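You operate a simulated robot arm through the tools that you are given. There is no shell and no other tool. Be economical: measure what you need, move in short steps, check, and stop when the job is done.

You run a simulated robot arm. Do the job below in one go: nothing can be reset, and whatever is moved stays where it is left.

TASK
Take the steel block and leave it on the top of the green stool. Then put one of the copper elbows from the top of the long workbench on the top of the grey bench. Then stack the orange box marked "10 AMP" from the top of the long workbench on top of the orange box labelled "25 AMP". The order counts. Set down upright: steel block.

Only the result counts: the job must be done as asked and must still hold three seconds after the hand-in. Knocking over, shifting, dropping, spilling or breaking anything else fails it.

THE ROBOT
A 5-joint arm with a three-finger gripper on a trunk, on a base that drives. Base frame: it is fixed to the floor where the robot stands at the start and does not move with it; the origin is under the middle of the robot, x ahead of it, y to its left, z up; the surface under the hand at the start is at about z = 850. Lengths are in mm, angles in degrees, forces in N, time in s.
With the tool pointing down near the work surface it reaches from about 320 to 660 mm from the robot's upright axis, wherever it stands. Its first joint turns from -166.0 to 166.0 degrees. Places, roughly: steel block (10x4x8 cm) [500, 200, 900]; top of the green stool [-3900, -1800, 400]; top of the grey bench [-1700, -1800, 800]. The tool tilts only in the upright plane through the base axis and itself; it spins freely about its own axis. Payload 1.37 kg.
Tool frame: the origin (TCP) lies between the finger pads and is the grasp point; the fingertips stand 16 mm ahead of it; z points along the fingers, y is the line along which they close. Largest opening 101 mm; the body of the gripper starts 82 mm behind the TCP.
Orientation is that of the tool frame in the base frame, as a unit quaternion [x, y, z, w]. With the fingers straight down and closing along the base's y, the tool's x points along the base's -x, its y along +y and its z along -z.

THE INTERFACE
- The arm moves only by the tool servo_tool. Its argument "series" is a list of rows, each a list of 3 entries, a list of its own where there are three numbers: the shift along the tool's x, y, z in m, then the turn, a rotation vector about the tool's x, y, z in degrees, then the finger opening in m, from 0 to 0.101. In form: [[[tx, ty, tz], [wx, wy, wz], claw], ...]. A call has 1 to 20 rows; each row shifts and turns the commanded pose from where the row before left it, along the tool's axes as they then stand. Each row takes 0.2 s and may step no farther than 50 mm and 8.6 degrees from the row before; otherwise, or with a gripper value out of range, the whole call is refused. Where a pose cannot be reached the arm comes as near as it can. A force on the tool above 40 N (or 10 N above the force at the start of the call, whichever is more), or a blocked arm, ends the call early, and 0.2 s more pass. The fingers move at their own pace (about 45 mm/s each) and stop on an object; they squeeze with about 26 N. The grip force told is the motor's: it shows also when the fingers shut on nothing. Time passes only in rows, and 0.2 s behind the last, so rows that do not move let the fingers close. It gives the time, the measured TCP pose, the force on the tool (base axes), the opening and the grip force at its end, in the units of the frame above (readings bear some noise), with the torque about the TCP (base axes, N m) and any sound that the robot's microphone picked up, and new pictures: "views" is both (left out), scene, wrist or none.
- Cameras (640 x 400 px; columns grow to the right, rows downward): "scene" is now at [18.4, 145.3, 1586.1]; the picture's right is [-0.35, -0.94, 0.00], its down [-0.64, 0.24, -0.73] and it looks along [0.68, -0.25, -0.69] (base axes); focal length 248 px, centre (320, 200). "wrist" rides on the gripper at [72, 20, -104] in the tool frame; the picture's right is [-0.26, 0.96, 0.00], its down [-0.76, -0.21, -0.62] and it looks along [-0.60, -0.16, 0.78] (tool axes); focal length 265 px, centre (320, 200). There is no depth. A picture from a camera that has moved, and an enlarged one, comes with that camera's place and axes in the base frame and with its lens.
- slide_trunk(by): slides the trunk up (or, below 0, down) by that many mm; the arm and the scene camera ride with it, the base frame stays. It gives what a move gives, with no picture.
- roll_base(legs): drives the robot by 1 to 6 legs, each [ahead, left, turn to the left] in mm, mm and degrees, along the robot's own axes; the way and the turn of a leg run together, so that a leg with both is an arc; at most 1500 mm and 180 degrees a leg. The arm and the cameras ride along, it lands a little off, and it stops where it bumps. It gives what a move gives, and a new picture of the scene camera.
- head_to(pan, tilt): turns the head with the scene camera to pan (to the left, within 155 degrees either way) and tilt (down, from -29 to 69), counted from straight ahead of the robot. It gives what a move gives, and a new picture of the scene camera.
- close_up(camera, box): a new picture of the part [left, top, right, bottom] of that camera's present view, enlarged. It takes no simulated time.
- close_job(): hands the job in; it is judged then, once.

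Go step by step. Nothing tells you exact positions but the pictures and the camera data: compare them with the known pose of the tool, close in by small moves and look again before you grip or let go. The budget is 165 turns and 260 pictures, counting those below and the enlarged ones. Unless the task says otherwise, let go and move clear before handing in, and close with one line.

The tools are called by a JSON object that holds its "name" and its "arguments". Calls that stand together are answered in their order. servo_tool: Moves the arm, as the interface text tells. Its arguments: {"type":"object","properties":{"series":{"type":"array","items":{"type":"array"}},"views":{"type":"string","enum":["both","scene","wrist","none"]}},"required":["series"]} The other tools are called the same way: slide_trunk (by) slides the trunk up or down; roll_base (legs) drives the base; head_to (pan, tilt) turns the head that bears the scene camera; close_up (camera, box) takes an enlarged picture of a part of a camera's view; close_job () hands the job in.

At the start:

```text
clock: 0.0
eef_pos: [400.6, -150.1, 1185.8]
orientation: [0.0, 1.0, -0.001, 0.0]
contact_force: [-0.3, 0.7, 0.5]
moment: [-0.03, 0.0, -0.01]
grip_width: 100.2
grasp_force: 0.0
trunk travel left (down, up): [-525.0, 65.0]
robot x, y, heading: [-3.7, -0.7, 0.2]
head pan, tilt: [-20.5, 43.5]
```

scene: 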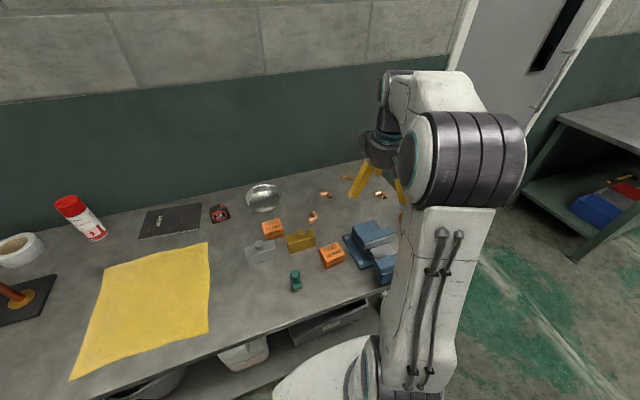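
wrist: 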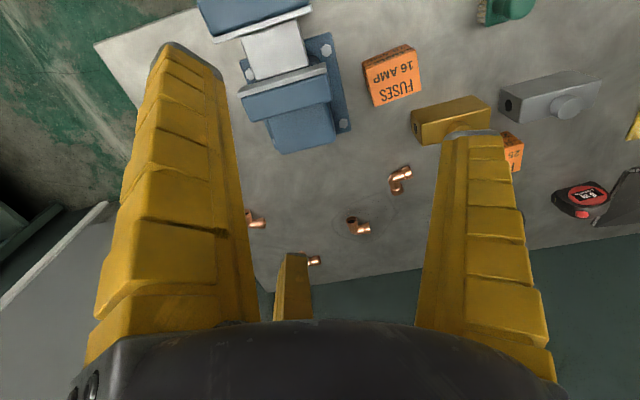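

I see the workbench with a grey block near pixel (260,250) in the scene view, next to a brass one. I'll take enlarged pictures to identify the objects.

{"name": "close_up", "arguments": {"camera": "scene", "box": [200, 170, 420, 308]}}

{"name": "close_up", "arguments": {"camera": "wrist", "box": [340, 0, 640, 188]}}

```text
2.90 times, centred on (310, 239) of scene
camera zoom: at [18.4, 145.3, 1586.1], right [-0.35, -0.94, 0.0], down [-0.64, 0.24, -0.73], along [0.68, -0.25, -0.69], focal length 718 px, centre (349, 87)
```

zoom: 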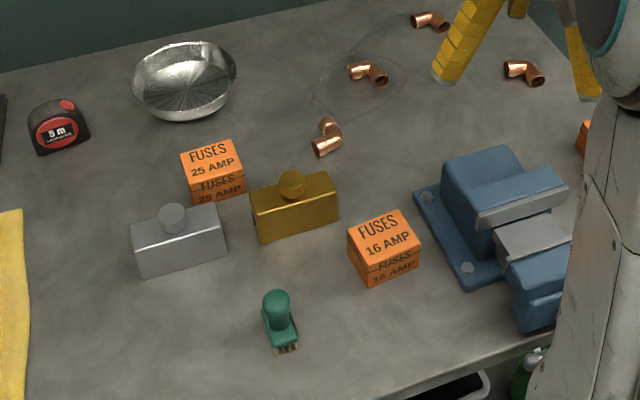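

```text
2.13 times, centred on (490, 94) of wrist
camera zoom: at [330.0, -130.8, 1291.4], right [0.26, 0.96, 0.0], down [0.76, -0.21, 0.62], along [0.6, -0.16, -0.78], focal length 565 px, centre (-42, 426)
```

zoom: 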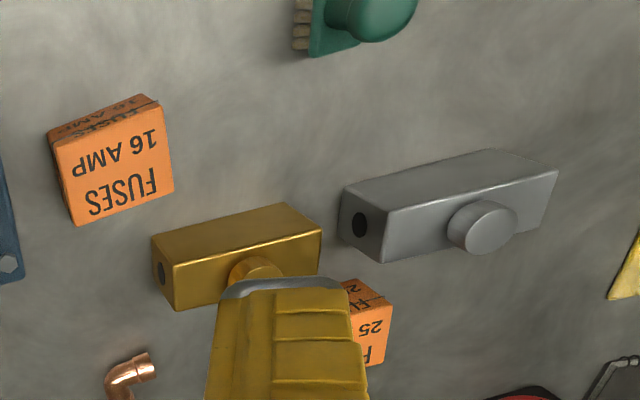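

The steel block stands with its knob up; I estimate its centre at about (544, 167), long side nearly along y. I'll move above it and turn the fingers across its short side.

{"name": "servo_tool", "arguments": {"series": [[[-0.018, 0.0396, 0], [0, 0, 0], 0.1], [[-0.018, 0.0396, 0], [0, 0, 0], 0.1], [[-0.018, 0.0396, 0], [0, 0, 0], 0.1], [[-0.018, 0.0396, 0], [0, 0, 0], 0.1], [[-0.018, 0.0396, 0], [0, 0, 0], 0.1], [[-0.018, 0.0396, 0], [0, 0, 0], 0.1], [[-0.018, 0.0396, 0], [0, 0, 0], 0.1], [[-0.018, 0.0396, 0], [0, 0, 0], 0.1], [[0, 0, 0.01], [0, 0, -8.44], 0.1], [[0, 0, 0.01], [0, 0, -8.44], 0.1], [[0, 0, 0.01], [0, 0, -8.44], 0.1], [[0, 0, 0.01], [0, 0, -8.44], 0.1], [[0, 0, 0.01], [0, 0, -8.44], 0.1], [[0, 0, 0.01], [0, 0, -8.44], 0.1], [[0, 0, 0.01], [0, 0, -8.44], 0.1], [[0, 0, 0.01], [0, 0, -8.44], 0.1], [[0, 0, 0.01], [0, 0, -8.44], 0.1], [[0, 0, 0.01], [0, 0, -8.44], 0.1]]}}

```text
clock: 3.8
eef_pos: [542.3, 166.4, 1084.1]
orientation: [-0.673, 0.739, 0.0, 0.0]
contact_force: [0.4, 0.7, -1.1]
moment: [0.0, -0.03, -0.02]
grip_width: 99.7
grasp_force: 0.1
trunk travel left (down, up): [-525.0, 65.0]
robot x, y, heading: [0.6, -1.0, -0.0]
head pan, tilt: [-20.5, 43.5]
camera scene: at [18.5, 145.4, 1586.1], right [-0.35, -0.94, 0.0], down [-0.64, 0.24, -0.73], along [0.68, -0.25, -0.69], focal length 248 px, centre (320, 200)
camera wrist: at [518.5, 96.3, 1190.9], right [-0.94, 0.35, 0.0], down [0.28, 0.73, 0.62], along [0.22, 0.58, -0.78], focal length 265 px, centre (320, 200)
```

scene: 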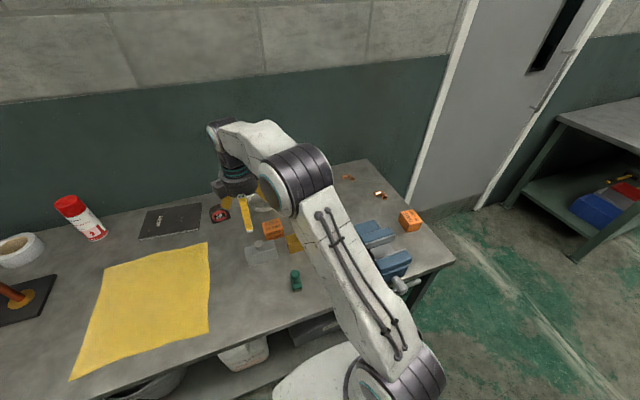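
wrist: 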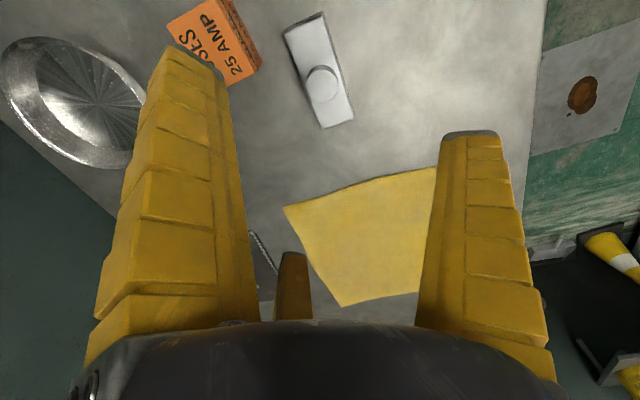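

The tool is above the block, which measures about centre (541,162). An enlarged view will settle its yaw.

{"name": "close_up", "arguments": {"camera": "wrist", "box": [240, 0, 400, 140]}}

```text
2.86 times, centred on (320, 70) of wrist
camera zoom: at [518.5, 96.3, 1190.9], right [-0.94, 0.35, 0.0], down [0.28, 0.73, 0.62], along [0.22, 0.58, -0.78], focal length 758 px, centre (320, 571)
```

zoom: 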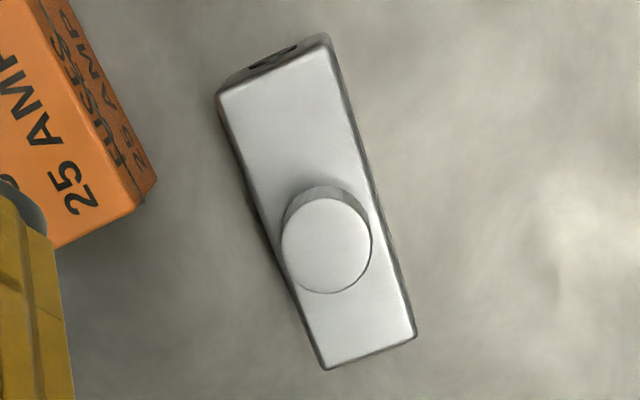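

The block's top corners give centre (541.5, 163.8), yaw about 0.6°, body top z≈905. I'll turn the last 5°, narrow the fingers and descend partway.

{"name": "servo_tool", "arguments": {"series": [[[0.0025, 0.001, 0.03], [0, 0, -5], 0.07], [[0, 0, 0.04], [0, 0, 0], 0.07], [[0, 0, 0.04], [0, 0, 0], 0.07], [[0, 0, 0], [0, 0, 0], 0.07]]}}

```text
clock: 4.8
eef_pos: [541.4, 163.0, 974.8]
orientation: [-0.704, 0.711, 0.0, 0.0]
contact_force: [-0.3, 0.1, 1.3]
moment: [0.0, 0.01, 0.02]
grip_width: 72.8
grasp_force: 2.0
trunk travel left (down, up): [-525.0, 65.0]
robot x, y, heading: [0.7, 1.3, 0.0]
head pan, tilt: [-20.5, 43.5]
camera scene: at [18.3, 145.4, 1586.1], right [-0.35, -0.94, 0.0], down [-0.64, 0.24, -0.73], along [0.68, -0.25, -0.69], focal length 248 px, centre (320, 200)
camera wrist: at [522.6, 90.9, 1080.9], right [-0.96, 0.27, 0.0], down [0.21, 0.75, 0.62], along [0.17, 0.6, -0.78], focal length 265 px, centre (320, 200)
```

scene: 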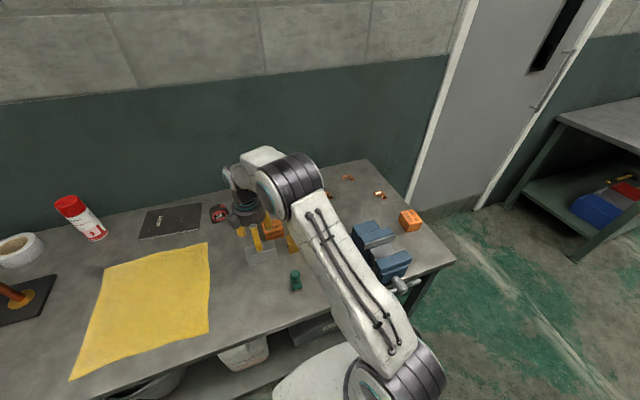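
wrist: 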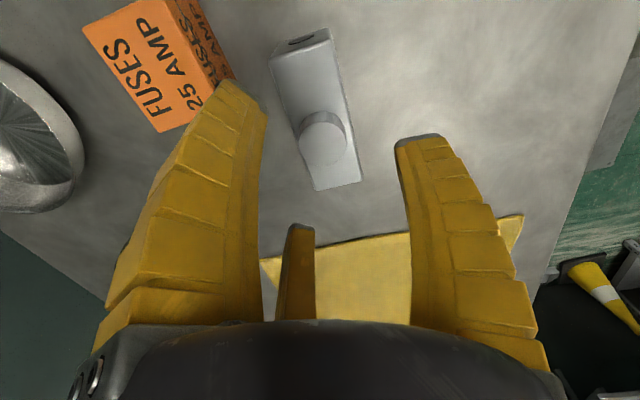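

A third yellow element shows between the fingers in the wrist view; I'll check what it is before descending.

{"name": "close_up", "arguments": {"camera": "scene", "box": [200, 180, 320, 280]}}

{"name": "close_up", "arguments": {"camera": "wrist", "box": [200, 150, 440, 350]}}

```text
4.00 times, centred on (260, 230) of scene
camera zoom: at [18.3, 145.4, 1586.1], right [-0.35, -0.94, 0.0], down [-0.64, 0.24, -0.73], along [0.68, -0.25, -0.69], focal length 990 px, centre (560, 80)
```

zoom: 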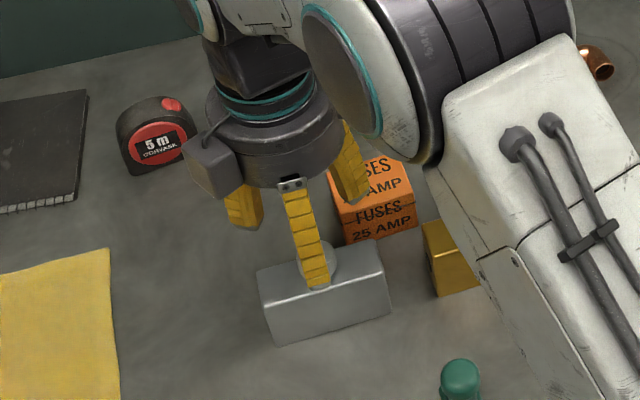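

```text
2.00 times, centred on (320, 250) of wrist
camera zoom: at [522.6, 90.9, 1080.9], right [-0.96, 0.27, 0.0], down [0.21, 0.75, 0.62], along [0.17, 0.6, -0.78], focal length 531 px, centre (320, 100)
```

zoom: 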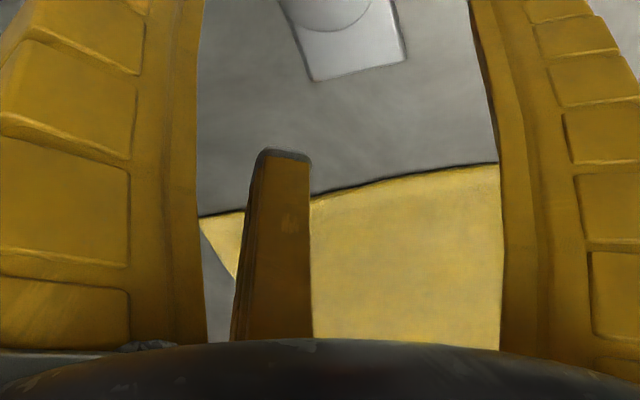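

There is a third yellow digit on the far side of the hand. I'll close to about 40 mm here in the air to see where it goes.

{"name": "servo_tool", "arguments": {"series": [[[0, 0, -0.02], [0, 0, 0], 0.04], [[0, 0, 0], [0, 0, 0], 0.04], [[0, 0, 0], [0, 0, 0], 0.04], [[0, 0, 0], [0, 0, 0], 0.04]], "views": "wrist"}}

{"name": "close_up", "arguments": {"camera": "scene", "box": [200, 180, 320, 280]}}

```text
clock: 5.8
eef_pos: [541.3, 163.4, 995.4]
orientation: [-0.705, 0.71, 0.001, 0.0]
contact_force: [-0.8, -0.4, -0.6]
moment: [0.0, 0.03, 0.02]
grip_width: 44.4
grasp_force: 3.7
trunk travel left (down, up): [-525.0, 65.0]
robot x, y, heading: [1.3, 0.9, 0.1]
head pan, tilt: [-20.5, 43.5]
camera wrist: at [522.4, 91.5, 1101.5], right [-0.96, 0.27, 0.0], down [0.22, 0.75, 0.62], along [0.17, 0.6, -0.78], focal length 265 px, centre (320, 200)
```

wrist: 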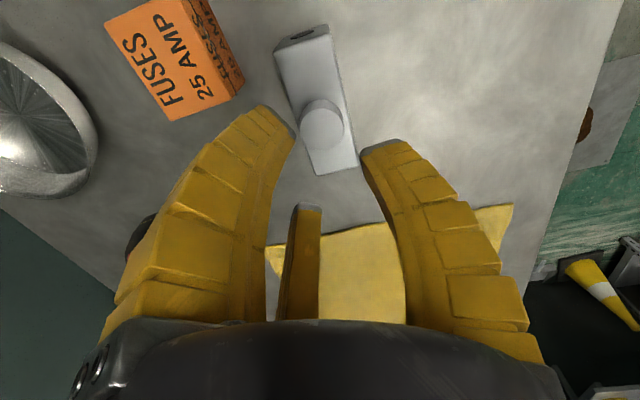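

```text
4.00 times, centred on (260, 230) of scene
camera zoom: at [18.4, 145.4, 1586.1], right [-0.35, -0.94, 0.0], down [-0.64, 0.24, -0.73], along [0.68, -0.25, -0.69], focal length 990 px, centre (560, 80)
```

zoom: 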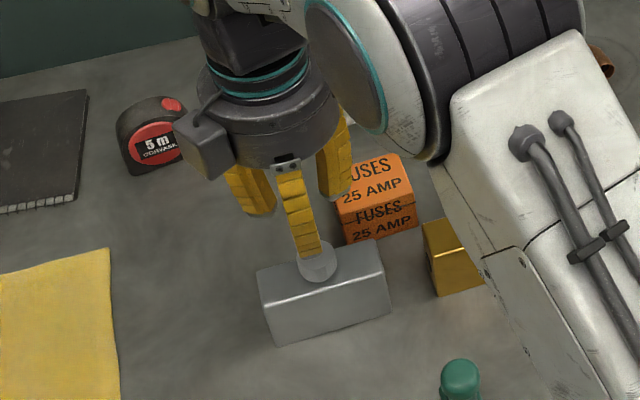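

The hand has a thumb on one side and two fingers opposing, all closing toward the TCP, so straddling the block works. I'll open to 56 mm and descend to just around the block's top.

{"name": "servo_tool", "arguments": {"series": [[[0, 0, 0], [0, 0, 0], 0.056], [[0, 0, 0], [0, 0, 0], 0.056], [[0, 0, 0.035], [0, 0, 0], 0.056], [[0, 0, 0.025], [0, 0, 0], 0.056], [[0, 0, 0.015], [0, 0, 0], 0.056]], "views": "wrist"}}

{"name": "close_up", "arguments": {"camera": "scene", "box": [200, 180, 320, 280]}}

```text
clock: 7.0
eef_pos: [541.6, 161.8, 924.0]
orientation: [-0.704, 0.711, -0.002, 0.004]
contact_force: [-1.8, -1.4, 23.1]
moment: [-0.13, -0.41, -0.08]
grip_width: 62.3
grasp_force: 4.1
trunk travel left (down, up): [-525.0, 65.0]
robot x, y, heading: [0.8, -3.3, -0.0]
head pan, tilt: [-20.5, 43.5]
camera wrist: at [521.5, 91.3, 1029.8], right [-0.96, 0.28, -0.01], down [0.21, 0.75, 0.62], along [0.18, 0.6, -0.78], focal length 265 px, centre (320, 200)
```

wrist: 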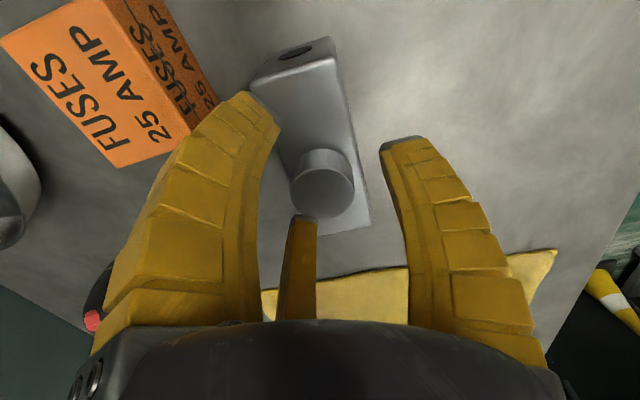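

```text
4.00 times, centred on (260, 230) of scene
camera zoom: at [15.1, 144.5, 1586.8], right [-0.35, -0.94, 0.0], down [-0.64, 0.24, -0.73], along [0.68, -0.25, -0.69], focal length 990 px, centre (560, 80)
```

zoom: 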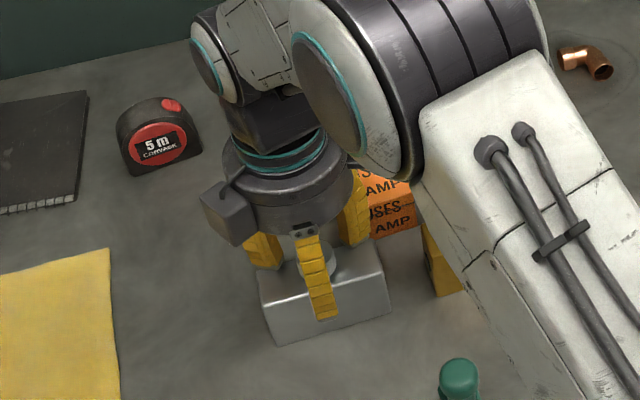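

A 23 N upward force appeared: the far fingertips rest on the block's rear top edge. I'll back off upward, open wide, and turn the hand half a turn so the single thumb goes on the crowded side by the 25 AMP box.

{"name": "servo_tool", "arguments": {"series": [[[0, 0, -0.02], [0, 0, 0], 0.06], [[0, 0, -0.04], [0, 0, 0], 0.085], [[0, 0, -0.04], [0, 0, 0], 0.085], [[0, 0, 0], [0, 0, 8.57], 0.085], [[0, 0, 0], [0, 0, 8.57], 0.085], [[0, 0, 0], [0, 0, 8.57], 0.085], [[0, 0, 0], [0, 0, 8.57], 0.085], [[0, 0, 0], [0, 0, 8.57], 0.085], [[0, 0, 0], [0, 0, 8.57], 0.085], [[0, 0, 0], [0, 0, 8.57], 0.085], [[0, 0, 0], [0, 0, 8.57], 0.085], [[0, 0, 0], [0, 0, 8.57], 0.085], [[0, 0, 0], [0, 0, 8.57], 0.085], [[0, 0, 0], [0, 0, 8.57], 0.085], [[0, 0, 0], [0, 0, 8.57], 0.085]], "views": "none"}}

{"name": "servo_tool", "arguments": {"series": [[[0, 0, 0], [0, 0, 8.57], 0.085], [[0, 0, 0], [0, 0, 8.57], 0.085], [[0, 0, 0], [0, 0, 8.57], 0.085], [[0, 0, 0], [0, 0, 8.57], 0.085], [[0, 0, 0], [0, 0, 8.57], 0.085], [[0, 0, 0], [0, 0, 8.57], 0.085], [[0, 0, 0], [0, 0, 8.57], 0.085], [[0, 0, 0], [0, 0, 8.57], 0.085], [[0, 0, 0], [0, 0, 8.57], 0.085], [[0, 0, 0], [0, 0, 0], 0.085]], "views": "wrist"}}

{"name": "close_up", "arguments": {"camera": "scene", "box": [200, 180, 320, 280]}}

```text
clock: 10.2
eef_pos: [543.5, 163.6, 1020.8]
orientation: [0.118, 0.993, 0.001, 0.0]
contact_force: [-0.1, -1.0, 0.5]
moment: [-0.02, 0.0, 0.01]
grip_width: 86.8
grasp_force: 1.1
trunk travel left (down, up): [-525.0, 65.0]
robot x, y, heading: [-1.2, 0.9, -0.1]
head pan, tilt: [-20.5, 43.5]
```

```text
clock: 12.4
eef_pos: [543.0, 163.7, 1021.5]
orientation: [0.712, 0.703, 0.0, 0.0]
contact_force: [0.3, 0.3, 0.8]
moment: [0.03, -0.02, 0.04]
grip_width: 86.7
grasp_force: 1.0
trunk travel left (down, up): [-525.0, 65.0]
robot x, y, heading: [-1.2, 1.4, -0.1]
head pan, tilt: [-20.5, 43.5]
camera wrist: at [565.0, 235.8, 1126.9], right [0.96, -0.28, 0.0], down [-0.22, -0.75, 0.62], along [-0.17, -0.6, -0.78], focal length 265 px, centre (320, 200)
```

wrist: 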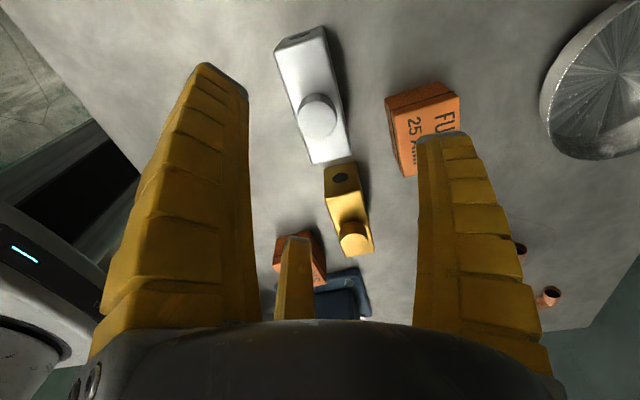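

```text
4.00 times, centred on (260, 230) of scene
camera zoom: at [18.4, 145.4, 1586.1], right [-0.35, -0.94, 0.0], down [-0.64, 0.24, -0.73], along [0.68, -0.25, -0.69], focal length 990 px, centre (560, 80)
```

zoom: 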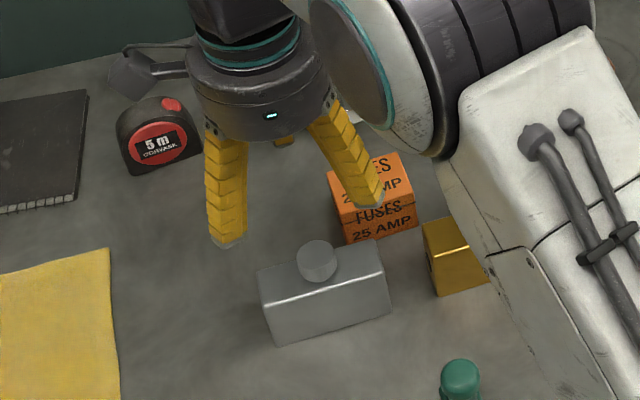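

The block is unmoved. The thumb now comes down on the free part beside the box; I descend with a wide opening.

{"name": "servo_tool", "arguments": {"series": [[[0, -0.0015, 0.04], [0, 0, 0], 0.08], [[0, 0, 0.035], [0, 0, 0], 0.08], [[0, 0, 0.02], [0, 0, 0], 0.08], [[0, 0, 0.01], [0, 0, 0], 0.08]], "views": "wrist"}}

{"name": "close_up", "arguments": {"camera": "scene", "box": [200, 180, 320, 280]}}

```text
clock: 13.4
eef_pos: [541.4, 164.9, 914.7]
orientation: [0.71, 0.704, -0.002, 0.001]
contact_force: [-2.1, 0.4, 0.8]
moment: [0.05, -0.12, 0.03]
grip_width: 83.7
grasp_force: 2.6
trunk travel left (down, up): [-525.0, 65.0]
robot x, y, heading: [-0.4, 0.3, -0.1]
head pan, tilt: [-20.5, 43.5]
camera wrist: at [563.3, 236.6, 1020.3], right [0.96, -0.27, 0.0], down [-0.21, -0.75, 0.62], along [-0.17, -0.6, -0.78], focal length 265 px, centre (320, 200)
```

wrist: 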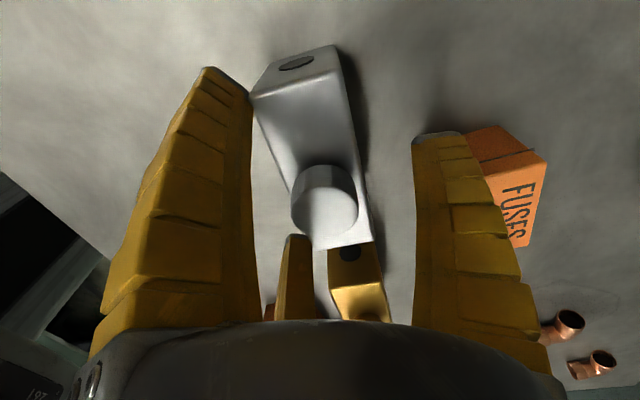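

```text
4.00 times, centred on (260, 230) of scene
camera zoom: at [17.8, 145.8, 1586.1], right [-0.35, -0.94, 0.0], down [-0.64, 0.24, -0.73], along [0.68, -0.25, -0.69], focal length 990 px, centre (560, 80)
```

zoom: 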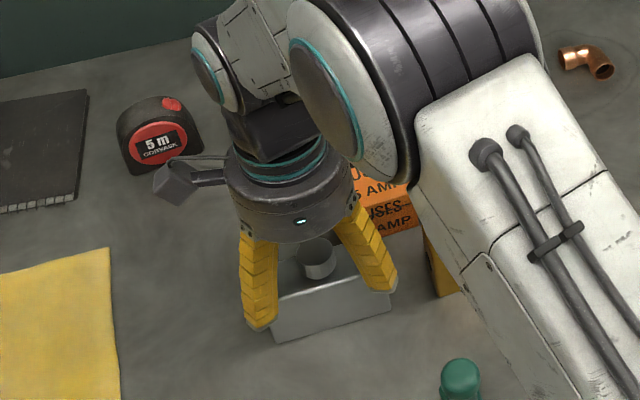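

The geometry is clear now: three fingers close radially, so the two-finger side sits at −W/3 and the thumb at +2W/3 from the TCP. I'll shift 6.5 mm toward the robot, narrow to 68 mm and go down to grip height.

{"name": "servo_tool", "arguments": {"series": [[[-0.001, -0.0065, 0], [0, 0, 0], 0.068], [[0, 0, 0], [0, 0, 0], 0.068], [[0, 0, 0.015], [0, 0, 0], 0.068], [[0, 0, 0.018], [0, 0, 0], 0.068], [[0, 0, 0], [0, 0, 0], 0.068]], "views": "wrist"}}

{"name": "close_up", "arguments": {"camera": "scene", "box": [200, 180, 320, 280]}}

```text
clock: 14.6
eef_pos: [535.4, 161.0, 883.2]
orientation: [0.711, 0.704, -0.001, 0.0]
contact_force: [-1.0, 0.0, -0.1]
moment: [0.01, -0.01, -0.03]
grip_width: 70.9
grasp_force: 2.2
trunk travel left (down, up): [-525.0, 65.0]
robot x, y, heading: [2.9, -0.2, -0.1]
head pan, tilt: [-20.5, 43.5]
camera wrist: at [557.9, 233.6, 989.0], right [0.96, -0.27, 0.0], down [-0.21, -0.75, 0.62], along [-0.17, -0.6, -0.78], focal length 265 px, centre (320, 200)
```

wrist: 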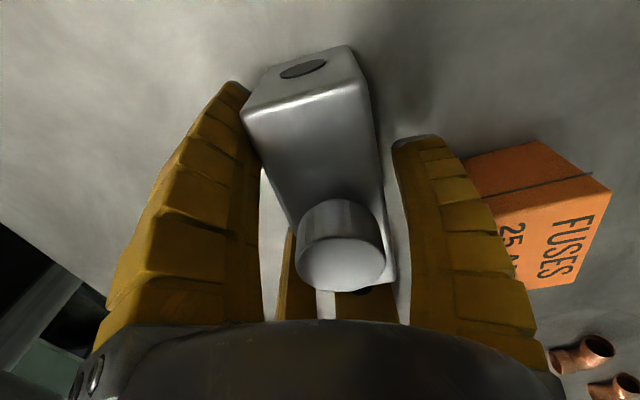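

```text
4.00 times, centred on (260, 230) of scene
camera zoom: at [18.4, 145.4, 1586.1], right [-0.35, -0.94, 0.0], down [-0.64, 0.24, -0.73], along [0.68, -0.25, -0.69], focal length 990 px, centre (560, 80)
```

zoom: 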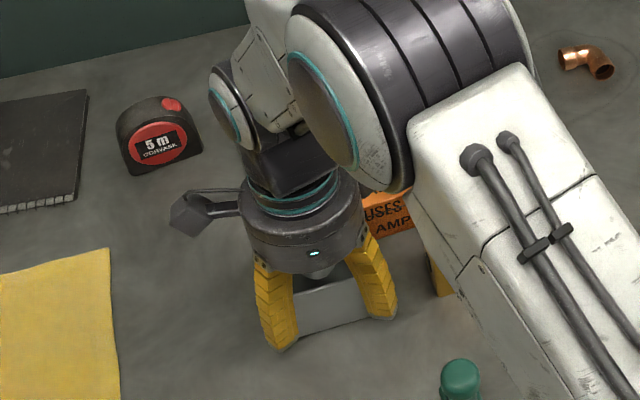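

The fingers straddle the block with no contact. Now I close.

{"name": "servo_tool", "arguments": {"series": [[[0.002, 0, 0.002], [0, 0, 0], 0.05], [[0, 0, 0], [0, 0, 0], 0.035], [[0, 0, 0], [0, 0, 0], 0.02], [[0, 0, 0], [0, 0, 0], 0.02], [[0, 0, 0], [0, 0, 0], 0.02], [[0, 0, 0], [0, 0, 0], 0.02]], "views": "wrist"}}

```text
clock: 16.0
eef_pos: [535.2, 164.9, 880.2]
orientation: [0.711, 0.704, -0.001, 0.0]
contact_force: [-2.8, -0.4, 1.5]
moment: [-0.02, -0.04, -0.07]
grip_width: 55.4
grasp_force: 25.9
trunk travel left (down, up): [-525.0, 65.0]
robot x, y, heading: [3.3, 3.1, -0.2]
head pan, tilt: [-20.5, 43.5]
camera wrist: at [557.3, 235.9, 987.0], right [0.96, -0.27, 0.0], down [-0.22, -0.75, 0.62], along [-0.17, -0.6, -0.78], focal length 265 px, centre (320, 200)
```

wrist: 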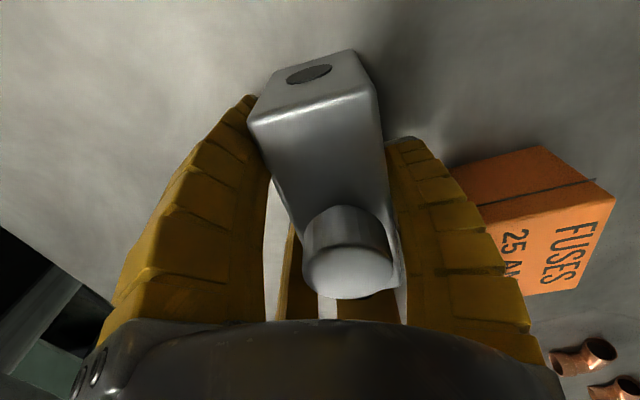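

The grip holds at 26 N. I lift a little and check.

{"name": "servo_tool", "arguments": {"series": [[[0, 0, -0.01], [0, 0, 0], 0.02], [[0, 0, -0.02], [0, 0, 0], 0.02], [[0, 0, -0.02], [0, 0, 0], 0.02], [[0, 0, 0], [0, 0, 0], 0.02]]}}

```text
clock: 17.0
eef_pos: [534.7, 165.4, 930.4]
orientation: [0.711, 0.703, 0.0, 0.001]
contact_force: [-1.0, 1.0, -5.3]
moment: [-0.02, 0.07, 0.02]
grip_width: 55.4
grasp_force: 26.3
trunk travel left (down, up): [-525.0, 65.0]
robot x, y, heading: [1.5, 0.8, -0.4]
head pan, tilt: [-20.5, 43.5]
camera scene: at [19.2, 145.7, 1586.0], right [-0.35, -0.94, 0.0], down [-0.64, 0.24, -0.73], along [0.68, -0.25, -0.69], focal length 248 px, centre (320, 200)
camera wrist: at [557.0, 237.1, 1036.5], right [0.96, -0.27, 0.0], down [-0.21, -0.75, 0.62], along [-0.17, -0.6, -0.78], focal length 265 px, centre (320, 200)
```

scene: 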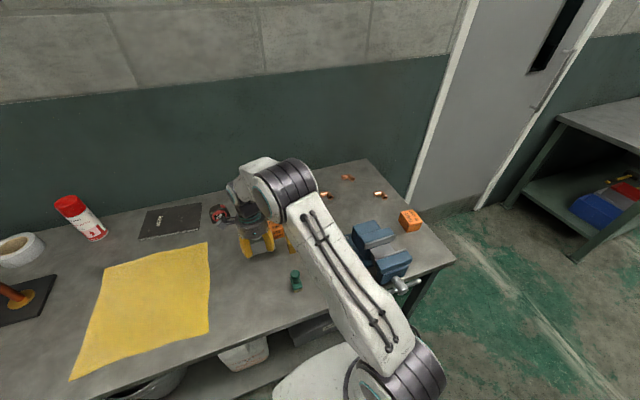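
wrist: 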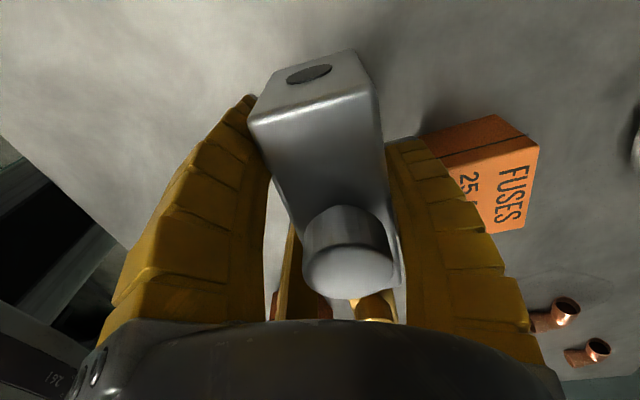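

The block is lifted (about 0.5 kg). I'll raise and retract the arm for travel, then look around toward the stool.

{"name": "servo_tool", "arguments": {"series": [[[0, 0, -0.04], [0, 0, 0], 0.02], [[0, 0, -0.04], [0, 0, 0], 0.02], [[0, 0, -0.04], [0, 0, 0], 0.02], [[0, 0, -0.04], [0, 0, 0], 0.02], [[-0.028, -0.026, -0.005], [0, 0, 0], 0.02], [[-0.028, -0.026, 0], [0, 0, 0], 0.02], [[-0.028, -0.026, 0], [0, 0, 0], 0.02], [[-0.028, -0.026, 0], [0, 0, 0], 0.02], [[-0.028, -0.026, 0], [0, 0, 0], 0.02], [[0, 0, 0], [0, 0, 0], 0.02]], "views": "none"}}

{"name": "head_to", "arguments": {"pan": -150, "tilt": 20}}

{"name": "head_to", "arguments": {"pan": -95, "tilt": 25}}

{"name": "head_to", "arguments": {"pan": 130, "tilt": 25}}

```text
clock: 19.2
eef_pos: [403.6, 23.8, 1094.6]
orientation: [0.71, 0.704, 0.0, 0.0]
contact_force: [0.2, 0.2, -5.3]
moment: [0.03, 0.04, -0.02]
grip_width: 55.3
grasp_force: 25.9
trunk travel left (down, up): [-525.0, 65.0]
robot x, y, heading: [1.8, 1.6, 0.0]
head pan, tilt: [-20.5, 43.5]
```

```text
clock: 21.3
eef_pos: [403.7, 23.3, 1094.2]
orientation: [0.711, 0.703, 0.001, 0.0]
contact_force: [-0.6, -0.4, -5.7]
moment: [0.04, 0.06, 0.03]
grip_width: 55.6
grasp_force: 26.1
trunk travel left (down, up): [-525.0, 65.0]
robot x, y, heading: [0.1, 1.8, -0.0]
head pan, tilt: [-150.0, 20.0]
camera scene: at [-139.1, 127.7, 1622.6], right [-0.5, 0.87, 0.0], down [0.3, 0.17, -0.94], along [-0.81, -0.47, -0.34], focal length 248 px, centre (320, 200)
```

scene: 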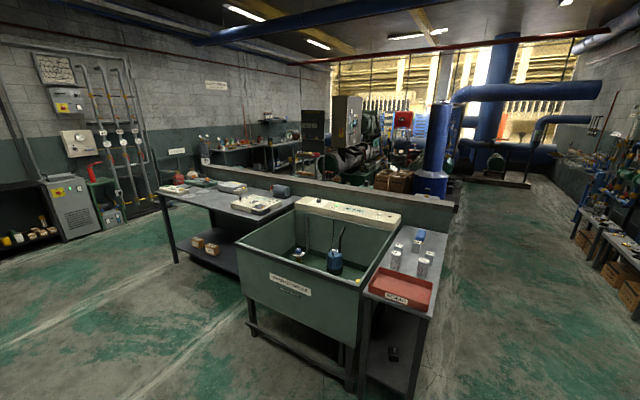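

```text
clock: 22.6
eef_pos: [403.6, 23.8, 1095.8]
orientation: [0.71, 0.704, -0.001, 0.0]
contact_force: [-0.4, 0.9, -4.8]
moment: [0.0, 0.06, 0.01]
grip_width: 55.2
grasp_force: 26.5
trunk travel left (down, up): [-525.0, 65.0]
robot x, y, heading: [-2.1, -0.3, -0.3]
head pan, tilt: [-95.0, 25.0]
camera scene: at [-66.6, 82.5, 1614.5], right [-1.0, 0.09, 0.0], down [0.04, 0.42, -0.91], along [-0.08, -0.9, -0.42], focal length 248 px, centre (320, 200)
```

scene: 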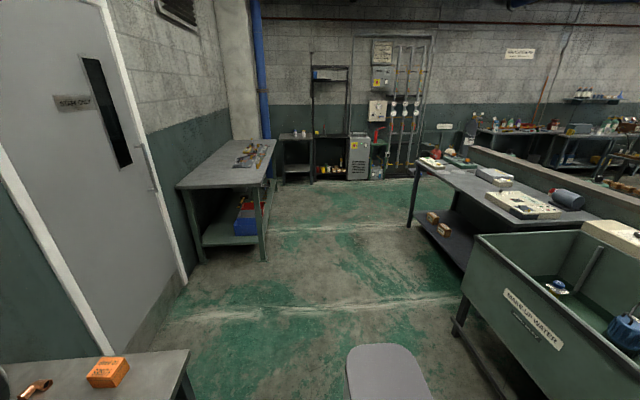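

```text
clock: 25.8
eef_pos: [404.2, 23.1, 1095.2]
orientation: [0.711, 0.703, 0.0, 0.0]
contact_force: [0.3, -0.7, -5.8]
moment: [0.02, 0.07, -0.02]
grip_width: 55.3
grasp_force: 25.8
trunk travel left (down, up): [-525.0, 65.0]
robot x, y, heading: [5.0, -1.3, -0.2]
head pan, tilt: [130.0, 25.0]
camera scene: at [-117.7, 244.9, 1614.5], right [0.77, 0.64, 0.0], down [0.27, -0.32, -0.91], along [-0.58, 0.69, -0.42], focal length 248 px, centre (320, 200)
```

scene: 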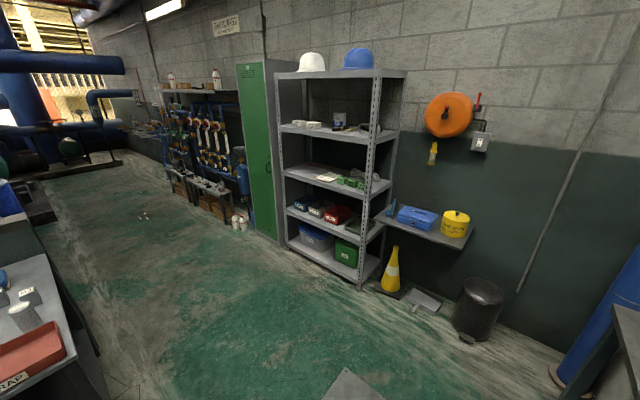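

The grey bench stands left of the sink against a low partition, and the green stool is hidden behind that partition; the aisle to the right (y≈900) is open. I'll back off, slide into the aisle and turn around.

{"name": "roll_base", "arguments": {"legs": [[-400, 0, 0], [0, 850, 0], [0, 0, 180]]}}

{"name": "head_to", "arguments": {"pan": 15, "tilt": 25}}

```text
clock: 39.6
eef_pos: [-801.7, 849.6, 1095.3]
orientation: [-0.682, 0.731, 0.0, 0.0]
contact_force: [-0.6, 1.1, -5.3]
moment: [-0.01, -0.06, 0.01]
grip_width: 55.3
grasp_force: 25.5
trunk travel left (down, up): [-525.0, 65.0]
robot x, y, heading: [-397.2, 849.3, 176.8]
head pan, tilt: [130.0, 25.0]
camera scene: at [-291.9, 594.4, 1618.5], right [-0.8, -0.6, 0.0], down [-0.25, 0.34, -0.91], along [0.54, -0.73, -0.42], focal length 248 px, centre (320, 200)
```

scene: 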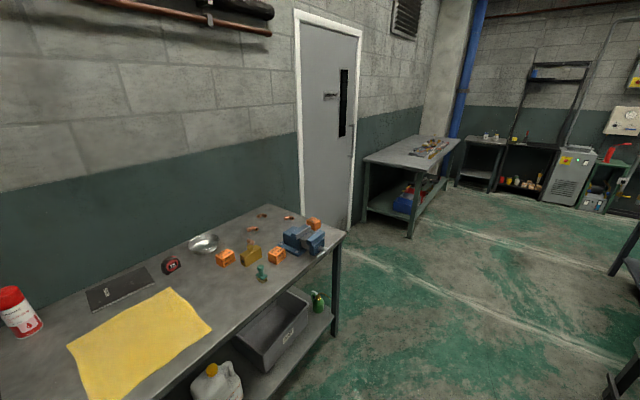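

```text
clock: 41.6
eef_pos: [-799.6, 849.7, 1092.6]
orientation: [-0.682, 0.731, 0.001, 0.0]
contact_force: [-0.3, 0.0, -4.8]
moment: [0.02, -0.07, -0.04]
grip_width: 55.8
grasp_force: 25.9
trunk travel left (down, up): [-525.0, 65.0]
robot x, y, heading: [-397.5, 849.9, 176.7]
head pan, tilt: [15.0, 25.0]
camera scene: at [-437.1, 649.8, 1618.4], right [-0.2, 0.98, 0.0], down [0.41, 0.09, -0.91], along [-0.89, -0.18, -0.42], focal length 248 px, centre (320, 200)
```

scene: 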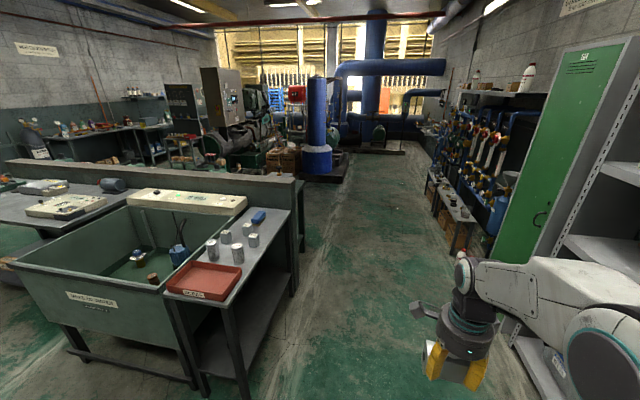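

The aisle ahead is clear. I'll drive 1500 mm and look left behind the partition.

{"name": "roll_base", "arguments": {"legs": [[0, 0, 3.2], [1500, 0, 0], [500, 0, 0]]}}

{"name": "head_to", "arguments": {"pan": 50, "tilt": 25}}

```text
clock: 52.0
eef_pos: [-2814.8, 839.2, 1091.9]
orientation: [-0.7, 0.714, -0.001, 0.001]
contact_force: [-0.6, -0.3, -4.7]
moment: [-0.05, -0.1, 0.01]
grip_width: 55.5
grasp_force: 26.3
trunk travel left (down, up): [-525.0, 65.0]
robot x, y, heading: [-2405.7, 856.9, 179.4]
head pan, tilt: [15.0, 25.0]
camera scene: at [-2441.2, 658.3, 1614.4], right [-0.25, 0.97, 0.0], down [0.41, 0.11, -0.91], along [-0.88, -0.23, -0.42], focal length 248 px, centre (320, 200)
```

scene: 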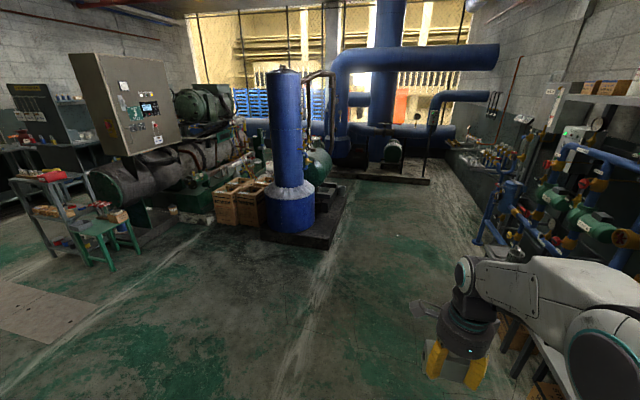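

```text
clock: 53.0
eef_pos: [-2814.6, 839.7, 1091.2]
orientation: [-0.7, 0.714, 0.0, 0.0]
contact_force: [-0.7, 0.4, -4.8]
moment: [-0.02, -0.05, 0.0]
grip_width: 55.3
grasp_force: 25.8
trunk travel left (down, up): [-525.0, 65.0]
robot x, y, heading: [-2412.6, 856.5, 179.5]
head pan, tilt: [50.0, 25.0]
camera scene: at [-2411.2, 611.4, 1614.5], right [-0.76, 0.65, 0.0], down [0.28, 0.32, -0.91], along [-0.59, -0.69, -0.42], focal length 248 px, centre (320, 200)
```

scene: 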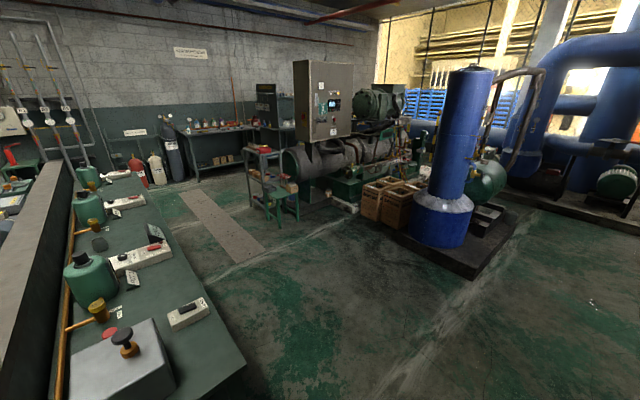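

The green stool is visible at pixel (280,190), in front of a small trolley, with some items on it. I'll drive ahead past the bench end, turn toward the stool and go closer.

{"name": "roll_base", "arguments": {"legs": [[650, 0, 0], [0, 0, 68], [1200, 0, 0]]}}

{"name": "head_to", "arguments": {"pan": 5, "tilt": 40}}

```text
clock: 65.4
eef_pos: [-3643.2, -653.6, 1092.2]
orientation: [0.98, -0.199, -0.001, -0.001]
contact_force: [-0.1, -0.2, -5.2]
moment: [0.06, -0.01, 0.01]
grip_width: 55.7
grasp_force: 26.0
trunk travel left (down, up): [-525.0, 65.0]
robot x, y, heading: [-3511.9, -273.4, -112.4]
head pan, tilt: [50.0, 25.0]
camera scene: at [-3282.9, -365.8, 1614.5], right [-0.89, -0.47, 0.0], down [-0.2, 0.37, -0.91], along [0.42, -0.8, -0.42], focal length 248 px, centre (320, 200)
```

scene: 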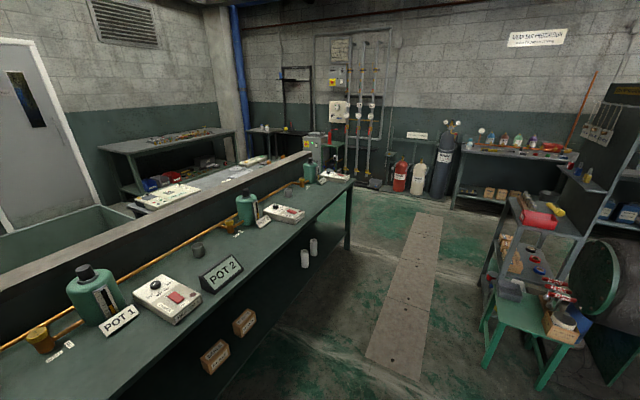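

```text
clock: 66.5
eef_pos: [-3641.8, -653.9, 1091.6]
orientation: [0.98, -0.198, 0.0, -0.001]
contact_force: [0.1, -0.2, -6.1]
moment: [0.01, -0.04, 0.01]
grip_width: 55.4
grasp_force: 26.1
trunk travel left (down, up): [-525.0, 65.0]
robot x, y, heading: [-3510.9, -273.1, -112.1]
head pan, tilt: [5.0, 40.0]
camera scene: at [-3350.8, -365.1, 1591.2], right [-0.96, 0.3, 0.0], down [0.19, 0.61, -0.77], along [-0.23, -0.73, -0.64], focal length 248 px, centre (320, 200)
```

scene: 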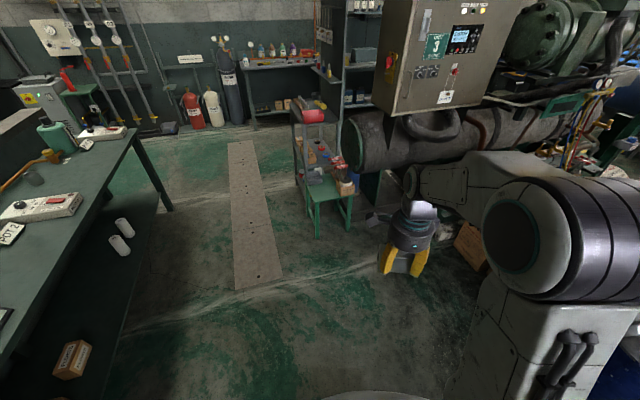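

{"name": "close_up", "arguments": {"camera": "scene", "box": [280, 90, 400, 250]}}

```text
2.50 times, centred on (340, 170) of scene
camera zoom: at [-3350.8, -365.1, 1591.2], right [-0.96, 0.3, 0.0], down [0.19, 0.61, -0.77], along [-0.23, -0.73, -0.64], focal length 619 px, centre (270, 275)
```

zoom: 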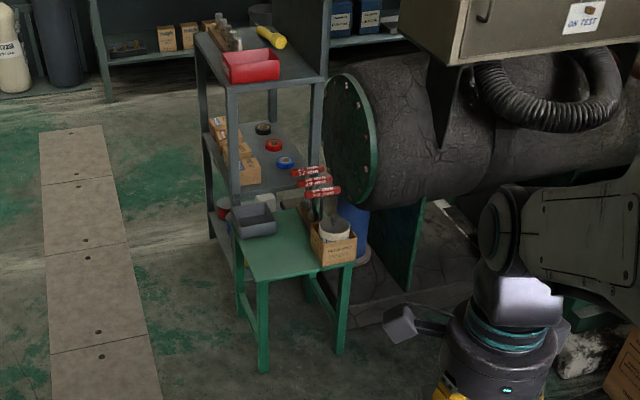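

The stool top spans about x −3700…−4060, y −1715…−2100, with a free area near its front-left (−3830, −1830). I'll square up facing −y and approach.

{"name": "roll_base", "arguments": {"legs": [[0, 0, 22], [0, -320, 0], [850, 0, 0]]}}

{"name": "head_to", "arguments": {"pan": -5, "tilt": 55}}

```text
clock: 73.9
eef_pos: [-3803.7, -1521.7, 1091.3]
orientation: [1.0, 0.0, 0.0, -0.001]
contact_force: [0.3, 0.2, -5.8]
moment: [0.0, -0.02, -0.01]
grip_width: 55.2
grasp_force: 25.6
trunk travel left (down, up): [-525.0, 65.0]
robot x, y, heading: [-3832.5, -1117.1, -89.3]
head pan, tilt: [5.0, 40.0]
camera scene: at [-3647.7, -1142.6, 1591.1], right [-1.0, -0.1, 0.0], down [-0.06, 0.64, -0.77], along [0.07, -0.76, -0.64], focal length 248 px, centre (320, 200)
```

scene: 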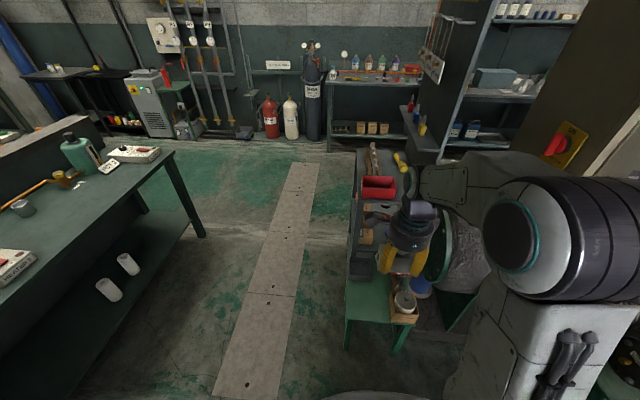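

```text
clock: 74.7
eef_pos: [-3804.3, -1521.3, 1092.4]
orientation: [1.0, 0.0, 0.0, -0.002]
contact_force: [-0.7, -0.1, -5.3]
moment: [0.09, -0.03, -0.01]
grip_width: 55.6
grasp_force: 25.9
trunk travel left (down, up): [-525.0, 65.0]
robot x, y, heading: [-3832.5, -1117.5, -89.5]
head pan, tilt: [-5.0, 55.0]
camera scene: at [-3661.5, -1129.5, 1570.5], right [-1.0, 0.08, 0.0], down [0.06, 0.82, -0.57], along [-0.04, -0.57, -0.82], focal length 248 px, centre (320, 200)
```

scene: 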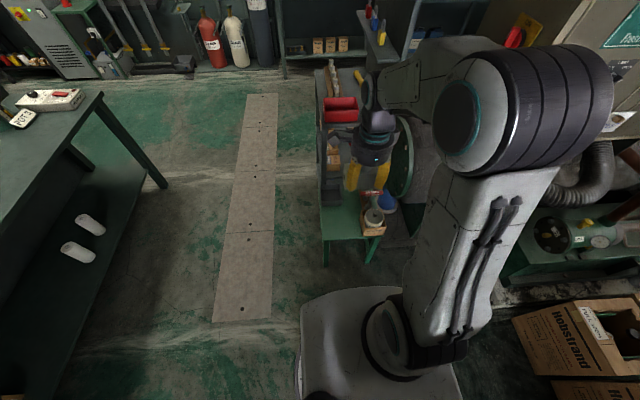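

{"name": "close_up", "arguments": {"camera": "scene", "box": [290, 60, 430, 280]}}

{"name": "close_up", "arguments": {"camera": "wrist", "box": [0, 0, 640, 400]}}

```text
1.82 times, centred on (360, 170) of scene
camera zoom: at [-3661.5, -1129.5, 1570.5], right [-1.0, 0.08, 0.0], down [0.06, 0.82, -0.57], along [-0.04, -0.57, -0.82], focal length 450 px, centre (247, 254)
```

zoom: 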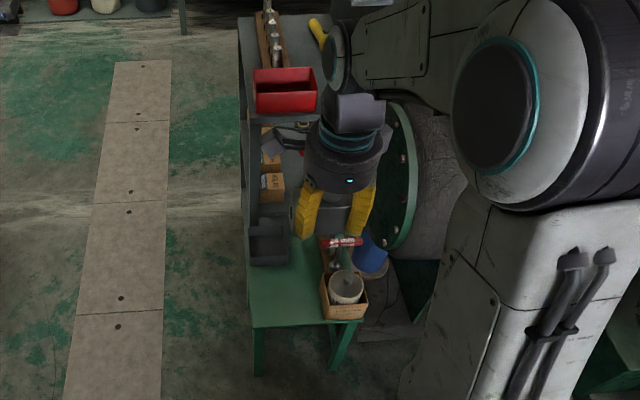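

```text
1.00 times, centred on (320, 200) of wrist (not enlarged: the box is as wide or as high as the picture)
camera zoom: at [-3730.8, -1541.1, 1197.0], right [-0.26, -0.96, 0.0], down [-0.76, 0.21, 0.62], along [-0.6, 0.17, -0.78], focal length 265 px, centre (320, 200)
```

zoom: 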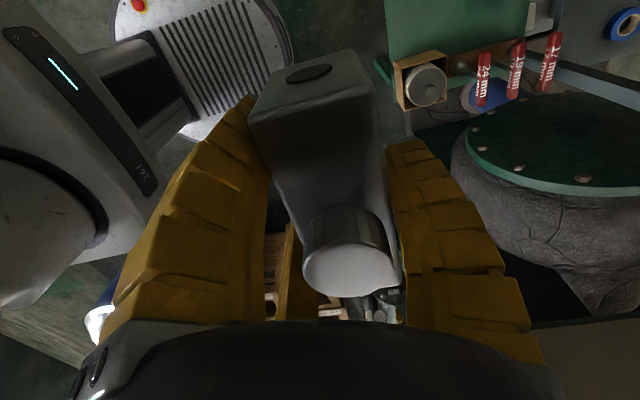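

The free area on the stool is about x −3712…−3915, y −1692…−1890; I'll place the block near (−3800, −1785). I roll 130 mm closer and lower the trunk.

{"name": "roll_base", "arguments": {"legs": [[130, 0, 0]]}}

{"name": "slide_trunk", "arguments": {"by": -450}}

{"name": "head_to", "arguments": {"pan": -10, "tilt": 50}}

```text
clock: 76.0
eef_pos: [-3800.8, -1649.7, 1090.9]
orientation: [1.0, 0.002, 0.001, -0.001]
contact_force: [-0.1, -1.1, -5.7]
moment: [0.08, 0.03, -0.01]
grip_width: 55.5
grasp_force: 25.9
trunk travel left (down, up): [-525.0, 65.0]
robot x, y, heading: [-3829.5, -1248.4, -89.5]
head pan, tilt: [-5.0, 55.0]
camera scene: at [-3659.9, -1258.6, 1570.4], right [-1.0, 0.07, 0.0], down [0.06, 0.82, -0.57], along [-0.04, -0.57, -0.82], focal length 248 px, centre (320, 200)
```

scene: 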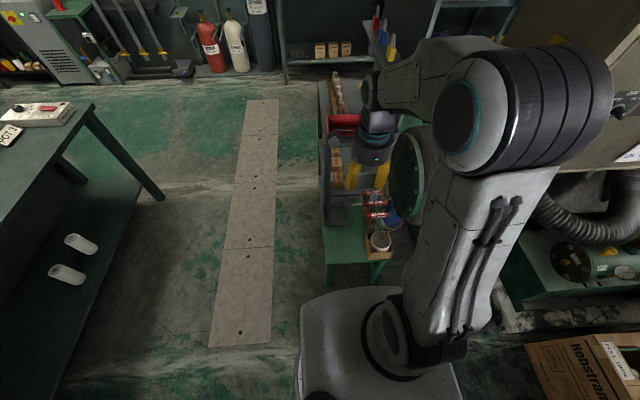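

```text
refused: -450 is not a number from -400 to 400
```

```text
clock: 76.7
eef_pos: [-3801.0, -1648.9, 1091.3]
orientation: [1.0, 0.003, 0.0, -0.001]
contact_force: [0.2, -0.8, -6.0]
moment: [0.05, 0.02, 0.05]
grip_width: 55.5
grasp_force: 26.0
trunk travel left (down, up): [-525.0, 65.0]
robot x, y, heading: [-3829.7, -1248.3, -89.1]
head pan, tilt: [-10.0, 50.0]
camera scene: at [-3666.9, -1261.2, 1576.9], right [-0.99, 0.16, 0.0], down [0.12, 0.76, -0.64], along [-0.1, -0.63, -0.77], focal length 248 px, centre (320, 200)
```

scene: 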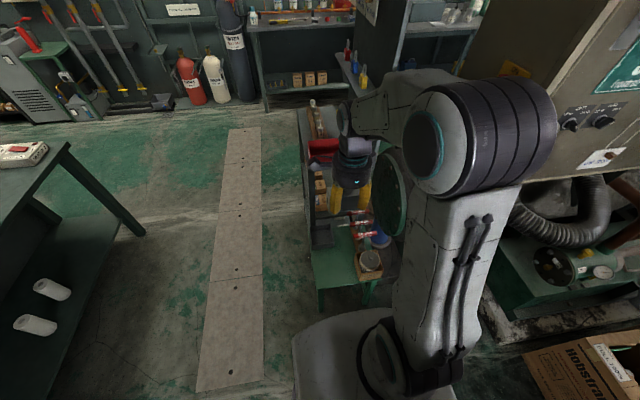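

I'll lower in two steps.

{"name": "slide_trunk", "arguments": {"by": -300}}

{"name": "close_up", "arguments": {"camera": "scene", "box": [240, 60, 560, 380]}}

```text
clock: 79.7
eef_pos: [-3801.3, -1649.7, 791.2]
orientation: [1.0, 0.003, 0.0, -0.001]
contact_force: [0.3, 0.3, -5.0]
moment: [0.08, 0.02, 0.03]
grip_width: 55.6
grasp_force: 26.1
trunk travel left (down, up): [-225.0, 365.0]
robot x, y, heading: [-3832.0, -1245.1, -89.3]
head pan, tilt: [-10.0, 50.0]
```

```text
1.25 times, centred on (400, 220) of scene
camera zoom: at [-3667.0, -1261.2, 1277.0], right [-0.99, 0.16, 0.0], down [0.12, 0.76, -0.64], along [-0.1, -0.63, -0.77], focal length 310 px, centre (220, 175)
```

zoom: 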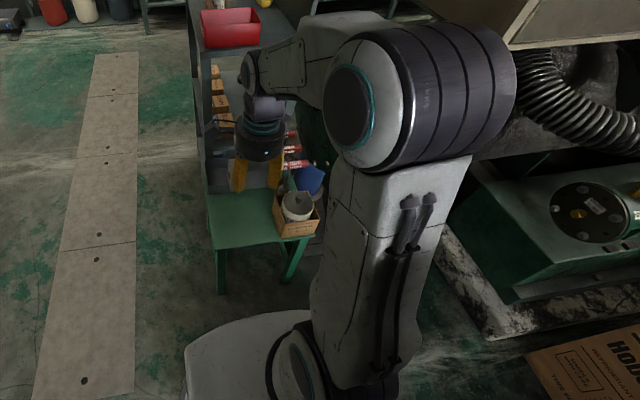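

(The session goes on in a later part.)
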